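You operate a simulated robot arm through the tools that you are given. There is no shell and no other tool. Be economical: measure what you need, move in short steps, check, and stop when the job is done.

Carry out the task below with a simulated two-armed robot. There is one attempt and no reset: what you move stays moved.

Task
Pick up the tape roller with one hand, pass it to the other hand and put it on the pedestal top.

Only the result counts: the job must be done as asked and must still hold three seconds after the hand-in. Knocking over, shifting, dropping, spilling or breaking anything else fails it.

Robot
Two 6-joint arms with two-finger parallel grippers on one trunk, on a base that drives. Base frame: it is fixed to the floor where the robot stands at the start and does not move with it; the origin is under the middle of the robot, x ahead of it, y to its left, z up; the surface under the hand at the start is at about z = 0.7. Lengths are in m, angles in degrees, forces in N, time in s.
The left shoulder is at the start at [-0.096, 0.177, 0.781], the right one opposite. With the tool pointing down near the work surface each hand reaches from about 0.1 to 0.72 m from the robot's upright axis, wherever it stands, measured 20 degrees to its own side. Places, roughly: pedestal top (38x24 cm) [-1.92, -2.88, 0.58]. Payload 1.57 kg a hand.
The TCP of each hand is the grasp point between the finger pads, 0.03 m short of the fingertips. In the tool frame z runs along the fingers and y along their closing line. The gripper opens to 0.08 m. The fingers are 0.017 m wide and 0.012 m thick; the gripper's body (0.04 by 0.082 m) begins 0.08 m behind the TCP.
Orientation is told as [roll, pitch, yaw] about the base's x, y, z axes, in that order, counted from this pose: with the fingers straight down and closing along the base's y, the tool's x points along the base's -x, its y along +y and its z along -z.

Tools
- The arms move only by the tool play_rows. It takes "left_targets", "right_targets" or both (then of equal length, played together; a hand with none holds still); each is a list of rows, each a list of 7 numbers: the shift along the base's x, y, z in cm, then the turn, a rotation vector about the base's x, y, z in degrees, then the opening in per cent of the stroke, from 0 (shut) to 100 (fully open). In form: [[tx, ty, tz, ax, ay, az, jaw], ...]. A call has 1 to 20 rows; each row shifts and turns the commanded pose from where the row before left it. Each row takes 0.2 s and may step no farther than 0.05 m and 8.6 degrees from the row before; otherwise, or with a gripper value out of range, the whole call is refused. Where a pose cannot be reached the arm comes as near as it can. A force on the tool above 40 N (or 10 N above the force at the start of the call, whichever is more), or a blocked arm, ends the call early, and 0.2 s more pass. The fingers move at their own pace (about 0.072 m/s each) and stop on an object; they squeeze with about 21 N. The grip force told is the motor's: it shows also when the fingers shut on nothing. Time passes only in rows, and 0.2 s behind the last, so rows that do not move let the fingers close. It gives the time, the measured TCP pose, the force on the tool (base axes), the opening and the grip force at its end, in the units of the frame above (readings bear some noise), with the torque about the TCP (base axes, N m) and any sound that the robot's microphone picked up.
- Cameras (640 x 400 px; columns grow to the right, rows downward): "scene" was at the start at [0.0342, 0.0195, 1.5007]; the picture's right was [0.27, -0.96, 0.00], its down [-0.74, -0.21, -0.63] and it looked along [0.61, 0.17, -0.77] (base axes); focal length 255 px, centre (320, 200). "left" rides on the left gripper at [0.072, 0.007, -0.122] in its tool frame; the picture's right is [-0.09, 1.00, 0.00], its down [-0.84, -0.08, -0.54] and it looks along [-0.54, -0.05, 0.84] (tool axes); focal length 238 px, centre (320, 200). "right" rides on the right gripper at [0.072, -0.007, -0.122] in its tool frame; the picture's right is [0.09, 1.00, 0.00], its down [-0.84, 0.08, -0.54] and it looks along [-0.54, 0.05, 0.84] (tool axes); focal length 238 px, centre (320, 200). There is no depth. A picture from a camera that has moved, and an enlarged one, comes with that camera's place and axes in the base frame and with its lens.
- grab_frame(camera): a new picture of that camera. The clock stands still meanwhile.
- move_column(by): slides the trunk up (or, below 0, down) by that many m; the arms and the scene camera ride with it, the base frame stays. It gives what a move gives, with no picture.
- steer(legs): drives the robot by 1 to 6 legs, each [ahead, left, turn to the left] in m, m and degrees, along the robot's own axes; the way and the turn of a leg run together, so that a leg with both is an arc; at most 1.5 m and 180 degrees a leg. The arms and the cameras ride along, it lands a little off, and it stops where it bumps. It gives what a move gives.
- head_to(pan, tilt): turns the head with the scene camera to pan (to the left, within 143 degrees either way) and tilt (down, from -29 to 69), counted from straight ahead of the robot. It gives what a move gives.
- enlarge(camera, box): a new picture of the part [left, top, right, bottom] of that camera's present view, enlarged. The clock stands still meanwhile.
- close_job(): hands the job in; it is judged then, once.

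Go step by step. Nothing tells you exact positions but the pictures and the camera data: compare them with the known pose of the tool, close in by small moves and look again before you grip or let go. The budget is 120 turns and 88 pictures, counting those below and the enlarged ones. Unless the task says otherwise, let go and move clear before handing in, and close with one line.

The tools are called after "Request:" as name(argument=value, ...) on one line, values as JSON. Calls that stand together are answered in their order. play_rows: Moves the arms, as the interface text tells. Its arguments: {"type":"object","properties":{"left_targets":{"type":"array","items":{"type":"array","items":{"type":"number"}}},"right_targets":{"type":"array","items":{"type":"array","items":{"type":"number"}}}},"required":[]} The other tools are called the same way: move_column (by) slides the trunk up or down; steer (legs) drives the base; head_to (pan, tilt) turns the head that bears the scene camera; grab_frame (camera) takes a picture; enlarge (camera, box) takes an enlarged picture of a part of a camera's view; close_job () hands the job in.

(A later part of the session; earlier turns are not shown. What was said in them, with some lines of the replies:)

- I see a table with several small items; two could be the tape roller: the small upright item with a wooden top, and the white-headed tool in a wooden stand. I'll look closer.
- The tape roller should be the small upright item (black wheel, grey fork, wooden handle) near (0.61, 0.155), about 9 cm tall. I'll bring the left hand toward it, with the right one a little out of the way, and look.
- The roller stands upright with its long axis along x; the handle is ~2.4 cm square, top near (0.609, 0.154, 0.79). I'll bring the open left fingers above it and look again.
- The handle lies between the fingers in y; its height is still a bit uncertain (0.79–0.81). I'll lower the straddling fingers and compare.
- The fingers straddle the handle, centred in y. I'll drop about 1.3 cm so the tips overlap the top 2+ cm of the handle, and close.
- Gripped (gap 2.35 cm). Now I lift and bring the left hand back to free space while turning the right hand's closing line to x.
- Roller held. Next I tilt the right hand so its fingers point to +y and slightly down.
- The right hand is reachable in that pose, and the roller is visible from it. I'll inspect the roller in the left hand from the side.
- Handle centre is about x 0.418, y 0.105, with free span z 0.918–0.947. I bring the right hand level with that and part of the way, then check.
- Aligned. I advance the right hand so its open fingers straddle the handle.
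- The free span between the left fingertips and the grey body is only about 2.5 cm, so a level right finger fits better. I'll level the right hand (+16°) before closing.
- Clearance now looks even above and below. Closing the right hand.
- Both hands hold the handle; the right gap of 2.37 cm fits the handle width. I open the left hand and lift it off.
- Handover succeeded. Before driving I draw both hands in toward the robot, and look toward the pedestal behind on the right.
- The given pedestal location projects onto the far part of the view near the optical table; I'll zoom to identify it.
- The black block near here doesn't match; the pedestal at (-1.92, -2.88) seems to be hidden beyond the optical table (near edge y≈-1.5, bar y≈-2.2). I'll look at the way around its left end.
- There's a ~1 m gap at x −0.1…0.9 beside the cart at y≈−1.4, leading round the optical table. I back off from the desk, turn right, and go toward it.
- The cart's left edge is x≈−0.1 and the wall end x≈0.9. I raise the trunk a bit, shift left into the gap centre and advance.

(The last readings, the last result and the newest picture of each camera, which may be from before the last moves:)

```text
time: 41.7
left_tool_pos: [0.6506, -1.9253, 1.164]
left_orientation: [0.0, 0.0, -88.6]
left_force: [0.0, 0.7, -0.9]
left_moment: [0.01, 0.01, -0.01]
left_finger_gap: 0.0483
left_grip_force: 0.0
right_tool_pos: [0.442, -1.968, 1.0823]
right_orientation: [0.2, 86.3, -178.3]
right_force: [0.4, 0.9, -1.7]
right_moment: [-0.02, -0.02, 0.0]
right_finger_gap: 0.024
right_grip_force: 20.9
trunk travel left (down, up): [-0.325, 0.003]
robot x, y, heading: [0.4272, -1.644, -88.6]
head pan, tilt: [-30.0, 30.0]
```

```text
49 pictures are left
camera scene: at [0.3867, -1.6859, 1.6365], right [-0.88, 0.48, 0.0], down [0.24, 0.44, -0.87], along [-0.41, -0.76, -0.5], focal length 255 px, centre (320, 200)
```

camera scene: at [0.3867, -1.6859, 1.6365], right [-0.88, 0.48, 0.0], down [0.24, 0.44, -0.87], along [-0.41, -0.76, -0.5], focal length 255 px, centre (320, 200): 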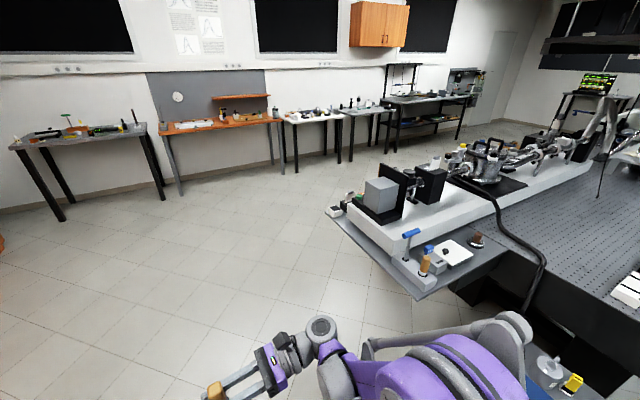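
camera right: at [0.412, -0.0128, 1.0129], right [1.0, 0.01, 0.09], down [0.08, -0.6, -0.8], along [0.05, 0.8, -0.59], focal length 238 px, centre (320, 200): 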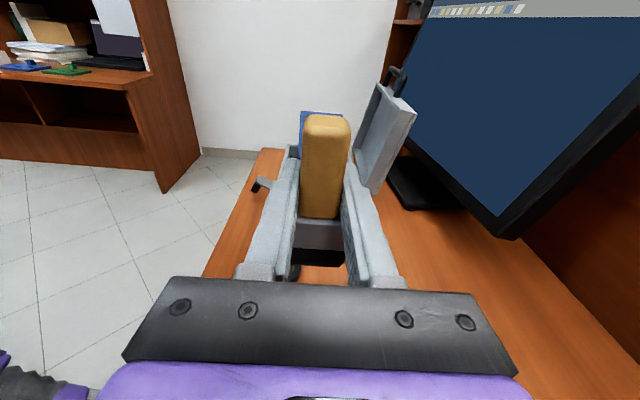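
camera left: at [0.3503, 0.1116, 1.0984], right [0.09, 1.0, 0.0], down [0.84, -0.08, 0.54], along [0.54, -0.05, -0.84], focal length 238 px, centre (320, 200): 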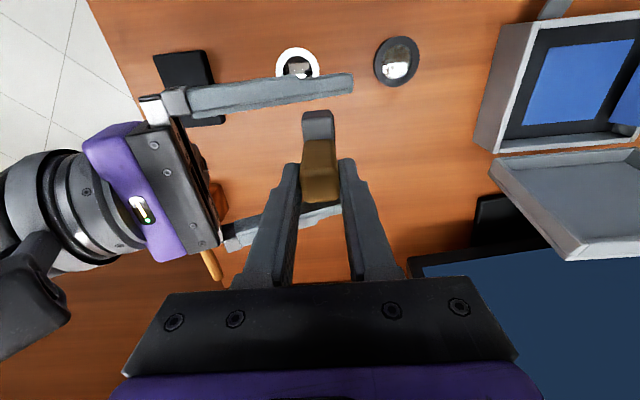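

Clear so far; the table's end is at x≈−0.23 (y −2.08…−2.76). I drive past it and turn right into the aisle on the far side.

Request:
steer(legs=[[1.3, 0, 0], [0.65, 0, 0], [0, 0, -91.4]])

Request:
head_to(pan=-15, tilt=25)

Request:
grab_frame(camera="scene")

```text
time: 55.2
left_tool_pos: [0.2198, -3.7787, 1.1641]
left_orientation: [0.1, 0.1, -179.0]
left_force: [0.2, -0.4, 0.6]
left_moment: [-0.02, -0.03, 0.03]
left_finger_gap: 0.0479
left_grip_force: 0.2
right_tool_pos: [0.1781, -3.5704, 1.0826]
right_orientation: [0.3, 86.2, 91.5]
right_force: [0.1, -0.2, -0.7]
right_moment: [0.04, 0.02, -0.01]
right_finger_gap: 0.0238
right_grip_force: 21.1
trunk travel left (down, up): [-0.325, 0.003]
robot x, y, heading: [0.4999, -3.558, -178.9]
head pan, tilt: [-30.0, 30.0]
```

```text
time: 55.9
left_tool_pos: [0.2186, -3.7784, 1.1646]
left_orientation: [0.0, 0.0, -179.0]
left_force: [0.7, 0.0, -0.5]
left_moment: [-0.03, 0.01, 0.0]
left_finger_gap: 0.0481
left_grip_force: 0.2
right_tool_pos: [0.1776, -3.57, 1.0828]
right_orientation: [0.3, 86.2, 91.3]
right_force: [-0.5, 0.0, -0.7]
right_moment: [-0.02, 0.01, -0.02]
right_finger_gap: 0.0236
right_grip_force: 20.7
trunk travel left (down, up): [-0.325, 0.003]
robot x, y, heading: [0.4974, -3.5588, -179.1]
head pan, tilt: [-15.0, 25.0]
```

```text
48 pictures are left
camera scene: at [0.4527, -3.5379, 1.6445], right [0.24, 0.97, 0.0], down [0.41, -0.1, -0.91], along [-0.88, 0.22, -0.42], focal length 255 px, centre (320, 200)
```

scene: 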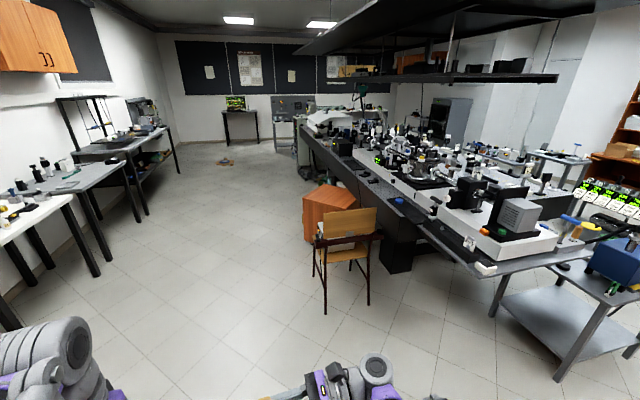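

The pedestal is the wooden block at about (330, 205), beside a chair. Zooming in.

Request:
enlarge(camera="scene", box=[270, 140, 430, 320])

```text
2.22 times, centred on (350, 230) of scene
camera zoom: at [0.4527, -3.5379, 1.6445], right [0.24, 0.97, 0.0], down [0.41, -0.1, -0.91], along [-0.88, 0.22, -0.42], focal length 566 px, centre (253, 133)
```

zoom: 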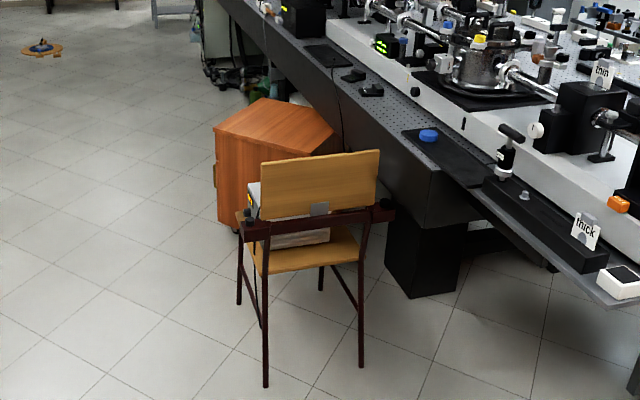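

The pedestal top centre is about (−1.95, −2.88), with the chair at x −1.4…−0.9, y>−3.15. I'll drive down the aisle at y≈−3.76, stop beside it, and turn to face it.

Request:
steer(legs=[[0, 0.2, 0], [1.4, 0, -0.9], [1.07, 0, 0], [0, 0, -90]])

Request:
head_to(pan=0, tilt=45)

Request:
grab_frame(camera="scene")

```text
time: 73.7
left_tool_pos: [-2.13, -3.5586, 1.164]
left_orientation: [-0.1, 0.0, 90.5]
left_force: [-0.1, -0.5, 0.2]
left_moment: [0.0, 0.01, -0.01]
left_finger_gap: 0.0479
left_grip_force: 0.1
right_tool_pos: [-1.9209, -3.5174, 1.0837]
right_orientation: [0.3, 86.2, 0.9]
right_force: [0.1, 0.1, -0.8]
right_moment: [0.02, 0.0, 0.0]
right_finger_gap: 0.0237
right_grip_force: 21.1
trunk travel left (down, up): [-0.325, 0.003]
robot x, y, heading: [-1.9169, -3.8403, 90.2]
head pan, tilt: [-15.0, 25.0]
```

```text
time: 74.5
left_tool_pos: [-2.1292, -3.5576, 1.1651]
left_orientation: [0.0, 0.0, 90.5]
left_force: [0.3, -0.3, -0.3]
left_moment: [0.02, 0.03, 0.02]
left_finger_gap: 0.048
left_grip_force: 0.0
right_tool_pos: [-1.9195, -3.5191, 1.0831]
right_orientation: [0.4, 86.2, 0.8]
right_force: [-0.2, 0.3, -1.4]
right_moment: [0.0, -0.03, 0.01]
right_finger_gap: 0.0237
right_grip_force: 21.0
trunk travel left (down, up): [-0.325, 0.003]
robot x, y, heading: [-1.9099, -3.8387, 90.5]
head pan, tilt: [0.0, 45.0]
```

```text
46 pictures are left
camera scene: at [-1.9131, -3.8017, 1.614], right [1.0, 0.01, 0.0], down [0.01, -0.71, -0.71], along [-0.01, 0.71, -0.71], focal length 255 px, centre (320, 200)
```

scene: 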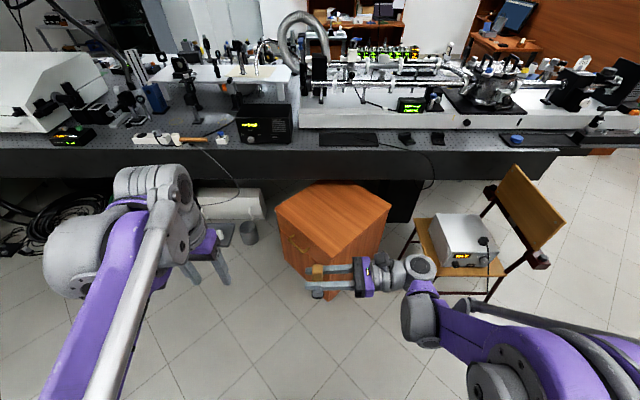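

The pedestal is right in front with a clear top. I zoom on it to fix its corners.

Request:
enlarge(camera="scene", box=[250, 160, 450, 310])

```text
2.67 times, centred on (350, 235) of scene
camera zoom: at [-1.9131, -3.8017, 1.614], right [1.0, 0.01, 0.0], down [0.01, -0.71, -0.71], along [-0.01, 0.71, -0.71], focal length 680 px, centre (240, 107)
```

zoom: 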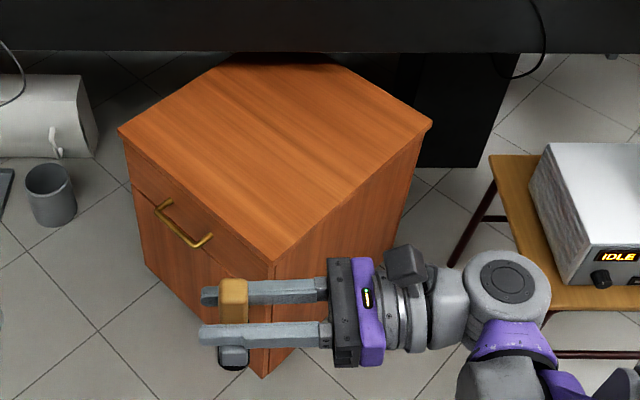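

Top corners (at z 0.58): front (−1.865, −3.165), left (−2.18, −2.84), right (−1.53, −2.82); the back runs under the optical table. I target about (−1.90, −2.94), so I drive ahead 0.33 m and check.

Request:
steer(legs=[[0.33, 0, 0]])

Request:
grab_frame(camera="scene")

```text
time: 76.7
left_tool_pos: [-2.1328, -3.2295, 1.1637]
left_orientation: [0.1, 0.0, 90.4]
left_force: [0.3, 0.0, 0.3]
left_moment: [-0.02, -0.01, -0.03]
left_finger_gap: 0.0478
left_grip_force: 0.0
right_tool_pos: [-1.9223, -3.1905, 1.0816]
right_orientation: [0.2, 86.2, 0.7]
right_force: [0.1, 0.0, -0.7]
right_moment: [0.0, 0.01, 0.01]
right_finger_gap: 0.0241
right_grip_force: 20.8
trunk travel left (down, up): [-0.325, 0.003]
robot x, y, heading: [-1.914, -3.5108, 90.6]
head pan, tilt: [0.0, 45.0]
```

```text
44 pictures are left
camera scene: at [-1.916, -3.4736, 1.6137], right [1.0, 0.01, 0.0], down [0.01, -0.71, -0.71], along [-0.01, 0.71, -0.71], focal length 255 px, centre (320, 200)
```

scene: 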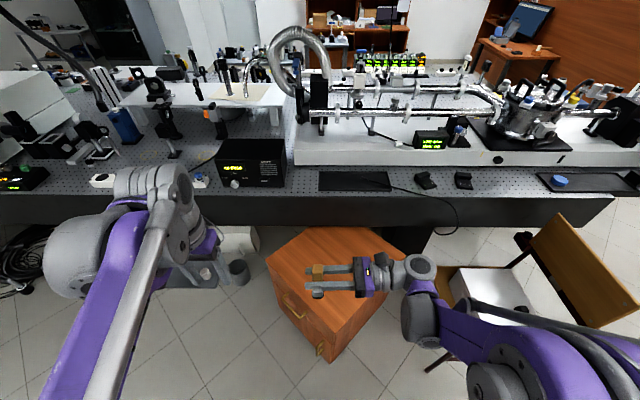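

Position good; roller over the front corner, chair well off. Lower the trunk 0.25 m.

Request:
move_column(by=-0.25)

Request:
play_rows(right_targets=[[0, 4, 0, 0, 0, 0, 0], [0, 4, 0, 0, 0, 0, 0], [0, 4, 0, 0, 0, 0, 0], [0, 4, 0, 0, 0, 0, 0], [0, 4, 0, 0, 0, 0, 0], [1, 4.5, 0, 0, 0, 0, 0]])

Request:
grab_frame(camera="scene")

Request:
grab_frame(camera="right")

```text
time: 79.2
left_tool_pos: [-2.1321, -3.2288, 0.9148]
left_orientation: [0.0, 0.0, 90.4]
left_force: [0.3, -0.7, -0.1]
left_moment: [0.0, 0.0, 0.03]
left_finger_gap: 0.0483
left_grip_force: 0.1
right_tool_pos: [-1.9233, -3.1885, 0.8327]
right_orientation: [0.5, 86.2, 1.0]
right_force: [0.2, -0.2, -1.1]
right_moment: [-0.01, 0.0, -0.02]
right_finger_gap: 0.0238
right_grip_force: 20.9
trunk travel left (down, up): [-0.075, 0.253]
robot x, y, heading: [-1.9147, -3.508, 90.0]
head pan, tilt: [0.0, 45.0]
```

```text
time: 80.6
left_tool_pos: [-2.1309, -3.2277, 0.915]
left_orientation: [0.0, 0.0, 90.6]
left_force: [0.5, 0.5, -0.5]
left_moment: [0.0, 0.02, 0.0]
left_finger_gap: 0.0479
left_grip_force: 0.1
right_tool_pos: [-1.9139, -2.942, 0.8297]
right_orientation: [-0.3, 86.2, 0.3]
right_force: [-0.1, 0.6, -0.8]
right_moment: [0.02, 0.02, 0.0]
right_finger_gap: 0.0238
right_grip_force: 20.8
trunk travel left (down, up): [-0.075, 0.253]
robot x, y, heading: [-1.9134, -3.5123, 90.3]
head pan, tilt: [0.0, 45.0]
```

```text
43 pictures are left
camera scene: at [-1.916, -3.4395, 1.3544], right [1.0, 0.01, 0.0], down [0.01, -0.71, -0.71], along [-0.01, 0.71, -0.71], focal length 255 px, centre (320, 200)
```

scene: 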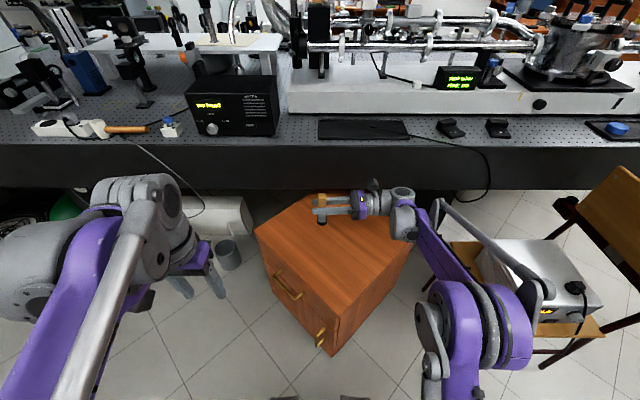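

```text
42 pictures are left
camera right: at [-1.7984, -2.9478, 0.9107], right [-0.01, 1.0, 0.09], down [0.6, 0.08, -0.8], along [-0.8, 0.04, -0.59], focal length 238 px, centre (320, 200)
```

right: 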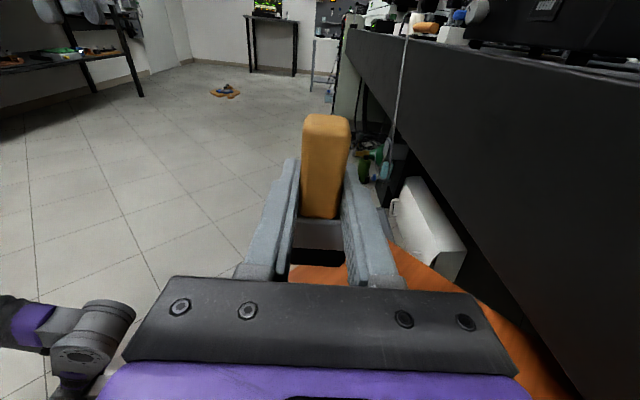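

The roller is above the pedestal top. I lower it in steps, stopping about 3 cm above the surface.

Request:
play_rows(right_targets=[[0, 0, -4, 0, 0, 0, 0], [0, 0, -4, 0, 0, 0, 0], [0, 0, -4, 0, 0, 0, 0], [0, 0, -3, 0, 0, 0, 0]])

Request:
enlarge(camera="scene", box=[240, 170, 440, 320])

Request:
grab_frame(camera="right")

Request:
grab_frame(camera="left")

```text
time: 81.6
left_tool_pos: [-2.1318, -3.2289, 0.915]
left_orientation: [-0.1, -0.1, 90.4]
left_force: [0.9, 0.4, 0.4]
left_moment: [-0.01, -0.01, -0.02]
left_finger_gap: 0.048
left_grip_force: 0.0
right_tool_pos: [-1.913, -2.9447, 0.6839]
right_orientation: [0.2, 86.3, 0.6]
right_force: [0.3, -0.6, -1.5]
right_moment: [-0.01, 0.01, -0.02]
right_finger_gap: 0.0237
right_grip_force: 20.3
trunk travel left (down, up): [-0.075, 0.253]
robot x, y, heading: [-1.9119, -3.5055, 90.6]
head pan, tilt: [0.0, 45.0]
```

```text
2.67 times, centred on (340, 245) of scene
camera zoom: at [-1.9162, -3.4402, 1.3545], right [1.0, 0.01, 0.0], down [0.01, -0.71, -0.71], along [-0.01, 0.71, -0.71], focal length 680 px, centre (267, 80)
```

zoom: 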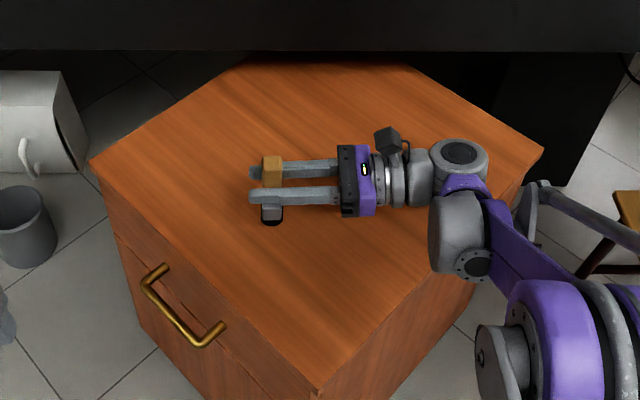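

```text
40 pictures are left
camera right: at [-1.7977, -2.9512, 0.7617], right [-0.01, 1.0, 0.09], down [0.6, 0.08, -0.8], along [-0.8, 0.04, -0.59], focal length 238 px, centre (320, 200)
```

right: 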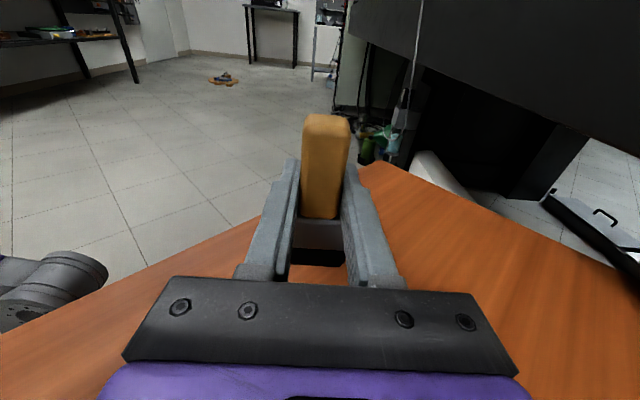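

```text
39 pictures are left
camera left: at [-2.1389, -3.301, 1.0379], right [-1.0, 0.08, 0.0], down [0.07, 0.84, 0.54], along [0.05, 0.54, -0.84], focal length 238 px, centre (320, 200)
```

left: 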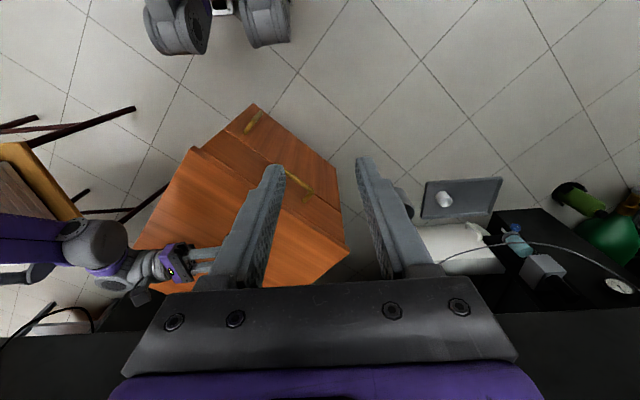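

Good. About 4 cm remain; I go down 2.5 cm and then check for contact by small steps.

Request:
play_rows(right_targets=[[0, 0, -1.5, 0, 0, 0, 0], [0, 0, -1, 0, 0, 0, 0]])

Request:
enlarge(camera="scene", box=[290, 190, 430, 290])

Request:
enlarge(camera="left", box=[0, 130, 260, 330])

```text
time: 82.2
left_tool_pos: [-2.1323, -3.2297, 0.9135]
left_orientation: [0.0, 0.1, 90.4]
left_force: [0.4, 0.7, 0.9]
left_moment: [0.0, -0.01, 0.0]
left_finger_gap: 0.048
left_grip_force: 0.1
right_tool_pos: [-1.9125, -2.9454, 0.658]
right_orientation: [0.2, 86.3, 0.7]
right_force: [0.3, -0.3, -1.1]
right_moment: [0.01, -0.02, 0.03]
right_finger_gap: 0.0234
right_grip_force: 21.1
trunk travel left (down, up): [-0.075, 0.253]
robot x, y, heading: [-1.9174, -3.5107, 90.6]
head pan, tilt: [0.0, 45.0]
```

```text
4.00 times, centred on (360, 240) of scene
camera zoom: at [-1.9162, -3.4403, 1.3545], right [1.0, 0.01, 0.0], down [0.01, -0.71, -0.71], along [-0.01, 0.71, -0.71], focal length 1019 px, centre (160, 40)
```

zoom: 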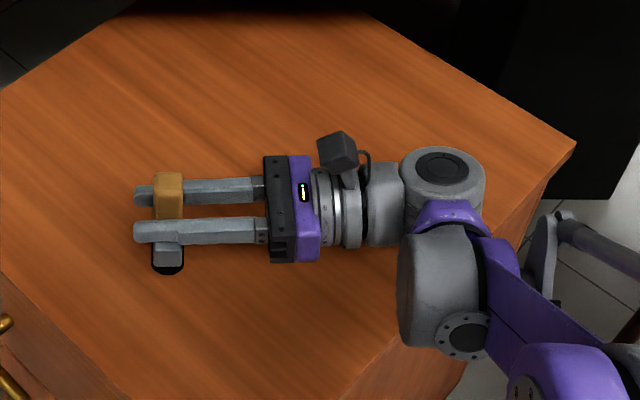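

```text
2.00 times, centred on (130, 230) of left
camera zoom: at [-2.1389, -3.3011, 1.0379], right [-1.0, 0.08, 0.0], down [0.07, 0.84, 0.54], along [0.05, 0.54, -0.84], focal length 477 px, centre (700, 140)
```

zoom: 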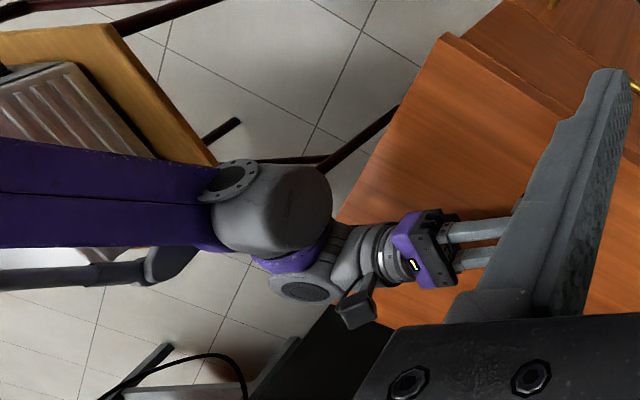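

No contact yet. I continue in small steps, watching force and height.

Request:
play_rows(right_targets=[[0, 0, -0.5, 0, 0, 0, 0], [0, 0, -0.3, 0, 0, 0, 0]])

Request:
enlarge(camera="scene", box=[310, 210, 390, 270])

Request:
enlarge(camera="right", box=[240, 180, 400, 290])

```text
time: 82.8
left_tool_pos: [-2.1328, -3.2278, 0.9157]
left_orientation: [0.0, 0.0, 90.5]
left_force: [0.3, -0.2, -0.6]
left_moment: [0.02, -0.02, 0.0]
left_finger_gap: 0.048
left_grip_force: 0.0
right_tool_pos: [-1.9131, -2.944, 0.6492]
right_orientation: [0.3, 86.1, 0.7]
right_force: [-0.1, 0.7, -1.5]
right_moment: [0.03, -0.04, -0.04]
right_finger_gap: 0.0236
right_grip_force: 21.2
trunk travel left (down, up): [-0.075, 0.253]
robot x, y, heading: [-1.9173, -3.5094, 90.5]
head pan, tilt: [0.0, 45.0]
```

```text
6.67 times, centred on (350, 240) of scene
camera zoom: at [-1.9162, -3.4404, 1.3545], right [1.0, 0.01, 0.0], down [0.01, -0.71, -0.71], along [-0.01, 0.71, -0.71], focal length 1699 px, centre (120, -67)
```

zoom: 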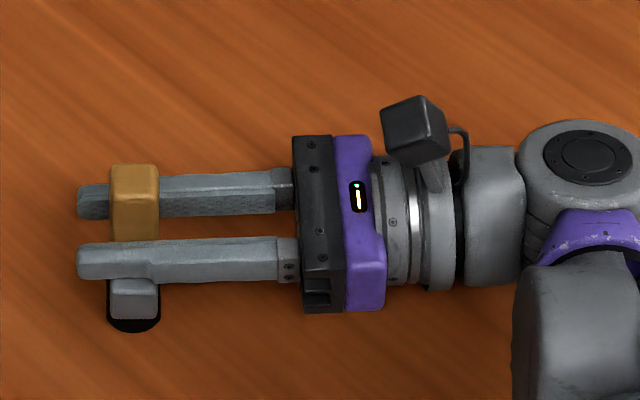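

```text
3.64 times, centred on (320, 235) of right
camera zoom: at [-1.7973, -2.9506, 0.7292], right [-0.01, 1.0, 0.09], down [0.6, 0.08, -0.8], along [-0.8, 0.04, -0.59], focal length 867 px, centre (320, 73)
```

zoom: 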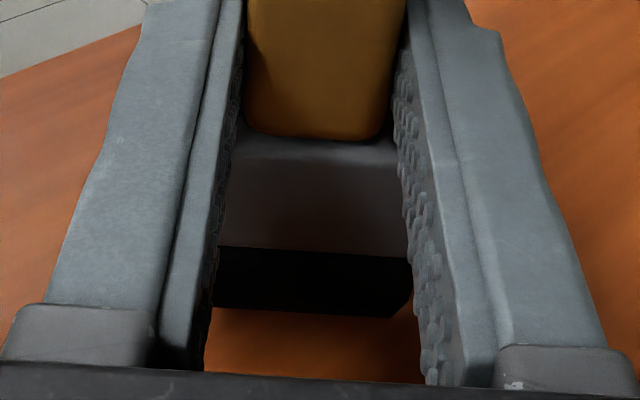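

The wheel's bottom edge appears still ~1–2 cm above the surface. Continuing down gently.

Request:
play_rows(right_targets=[[0, 0, -0.4, 0, 0, 0, 0], [0, 0, -0.4, 0, 0, 0, 0]])

Request:
enlarge(camera="right", box=[240, 180, 400, 290])

```text
time: 83.4
left_tool_pos: [-2.1318, -3.2284, 0.9154]
left_orientation: [0.1, 0.0, 90.5]
left_force: [1.2, -0.5, 0.6]
left_moment: [0.0, 0.0, 0.03]
left_finger_gap: 0.0481
left_grip_force: 0.0
right_tool_pos: [-1.9126, -2.9443, 0.643]
right_orientation: [1.0, 86.3, 1.4]
right_force: [-1.1, 1.8, 9.8]
right_moment: [-0.04, -0.01, -0.01]
right_finger_gap: 0.0239
right_grip_force: 20.6
trunk travel left (down, up): [-0.075, 0.253]
robot x, y, heading: [-1.9161, -3.5087, 90.4]
head pan, tilt: [0.0, 45.0]
```

```text
3.64 times, centred on (320, 235) of right
camera zoom: at [-1.7965, -2.9506, 0.7217], right [-0.01, 1.0, 0.09], down [0.59, 0.08, -0.8], along [-0.8, 0.04, -0.59], focal length 867 px, centre (320, 73)
```

zoom: 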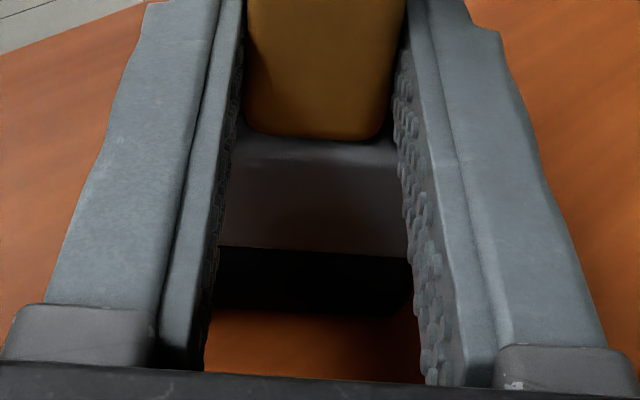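

Contact: 10 N upward at TCP z 0.643, just as predicted for the roller standing on the top. I ease up a millimetre and open the hand.

Request:
play_rows(right_targets=[[0, 0, 0.1, 0, 0, 0, 0], [0, 0, 0, 0, 0, 0, 40], [0, 0, 0, 0, 0, 0, 70], [0, 0, 0, 0, 0, 0, 100], [0, 0, 0, 0, 0, 0, 100], [0, 0, 0, 0, 0, 0, 100]])

Request:
grab_frame(camera="right")

Request:
enlarge(camera="scene", box=[290, 190, 430, 290])

```text
time: 84.8
left_tool_pos: [-2.1325, -3.2281, 0.9142]
left_orientation: [0.0, -0.1, 90.4]
left_force: [0.2, 1.1, 0.2]
left_moment: [0.0, 0.01, -0.01]
left_finger_gap: 0.0482
left_grip_force: 0.1
right_tool_pos: [-1.9114, -2.9442, 0.6416]
right_orientation: [0.3, 86.2, 0.8]
right_force: [-1.0, 0.2, 0.3]
right_moment: [0.02, 0.01, 0.03]
right_finger_gap: 0.0799
right_grip_force: 0.0
trunk travel left (down, up): [-0.075, 0.253]
robot x, y, heading: [-1.915, -3.5133, 90.7]
head pan, tilt: [0.0, 45.0]
```

```text
33 pictures are left
camera right: at [-1.7964, -2.9506, 0.7216], right [-0.01, 1.0, 0.09], down [0.6, 0.08, -0.8], along [-0.8, 0.04, -0.59], focal length 238 px, centre (320, 200)
```

right: 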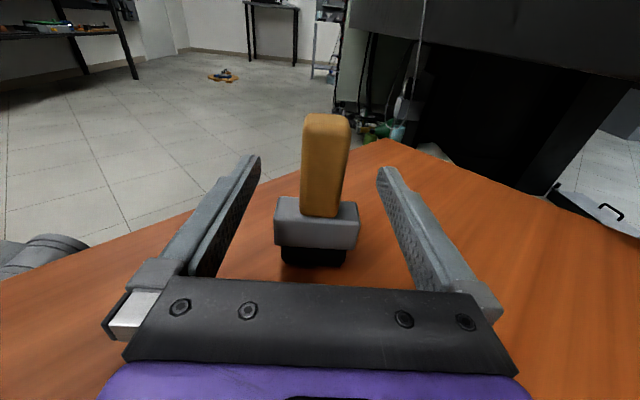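

```text
4.00 times, centred on (360, 240) of scene
camera zoom: at [-1.9162, -3.4405, 1.3545], right [1.0, 0.01, 0.0], down [0.01, -0.71, -0.71], along [-0.01, 0.71, -0.71], focal length 1019 px, centre (160, 40)
```

zoom: 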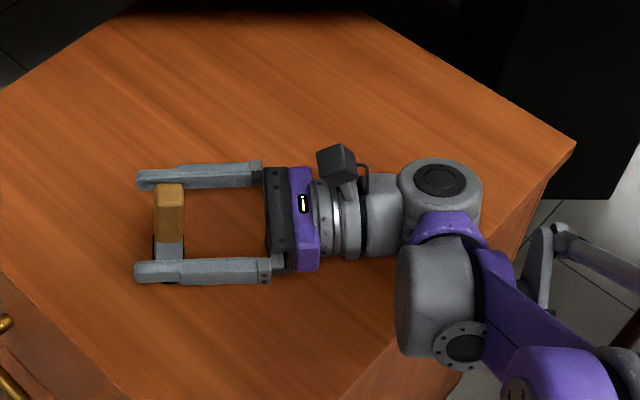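

The roller stands free between the open fingers. I lift the hand straight up and clear, then draw it back.

Request:
play_rows(right_targets=[[0, 0, 2, 0, 0, 0, 100], [0, 0, 3, 0, 0, 0, 100], [0, 0, 4, 0, 0, 0, 100], [0, 0, 4, 0, 0, 0, 100], [0, 0, 4, 0, 0, 0, 100], [2, -4, 1, 0, 0, 0, 100], [2, -4, 0, 0, 0, 0, 100], [2, -4, 0, 0, 0, 0, 100], [0, -4, 0, 0, 0, 0, 100]])

Request:
grab_frame(camera="scene")

Request:
enlarge(camera="scene", box=[270, 180, 410, 280])

```text
time: 86.8
left_tool_pos: [-2.132, -3.2286, 0.9141]
left_orientation: [0.0, 0.0, 90.5]
left_force: [-0.2, -0.4, 0.3]
left_moment: [0.0, 0.0, 0.01]
left_finger_gap: 0.048
left_grip_force: 0.0
right_tool_pos: [-1.8535, -3.1048, 0.8213]
right_orientation: [0.6, 86.2, 1.3]
right_force: [0.3, -0.5, 0.3]
right_moment: [-0.02, 0.0, 0.01]
right_finger_gap: 0.08
right_grip_force: 0.1
trunk travel left (down, up): [-0.075, 0.253]
robot x, y, heading: [-1.9127, -3.5061, 90.4]
head pan, tilt: [0.0, 45.0]
```

```text
31 pictures are left
camera scene: at [-1.9165, -3.4412, 1.3545], right [1.0, 0.01, 0.0], down [0.01, -0.71, -0.71], along [-0.01, 0.71, -0.71], focal length 255 px, centre (320, 200)
```

scene: 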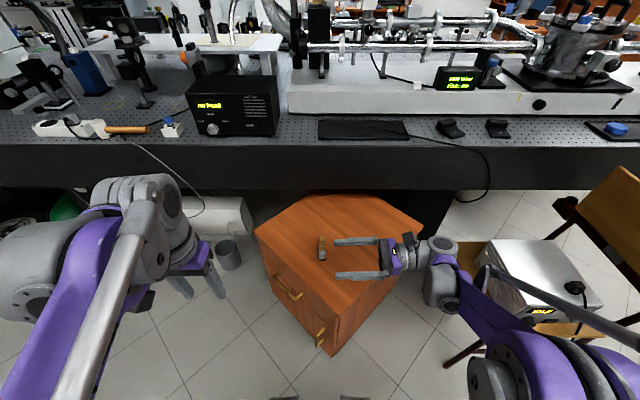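

```text
4.00 times, centred on (340, 230) of scene
camera zoom: at [-1.9165, -3.4412, 1.3545], right [1.0, 0.01, 0.0], down [0.01, -0.71, -0.71], along [-0.01, 0.71, -0.71], focal length 1019 px, centre (240, 80)
```

zoom: 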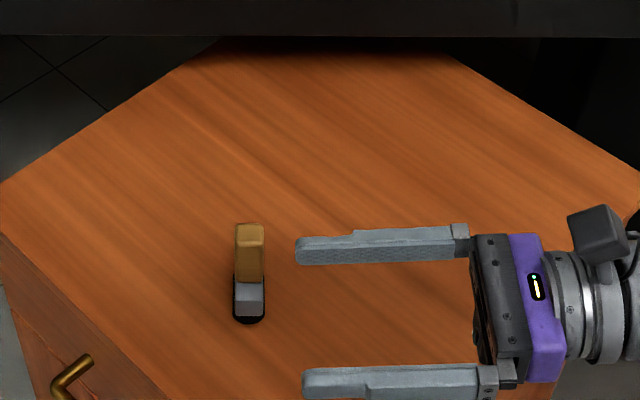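

The roller stands upright and free on the pedestal top, and both hands are clear. I'm handing in.

Request:
close_job()

```text
The job is handed in.
```

The tape roller is standing upright on the pedestal top. I picked it up with the left hand, passed it to the right, and set it down from there. Both hands are clear, I felt no bumps on the drive over, and I saw nothing else moved; the job is handed in.
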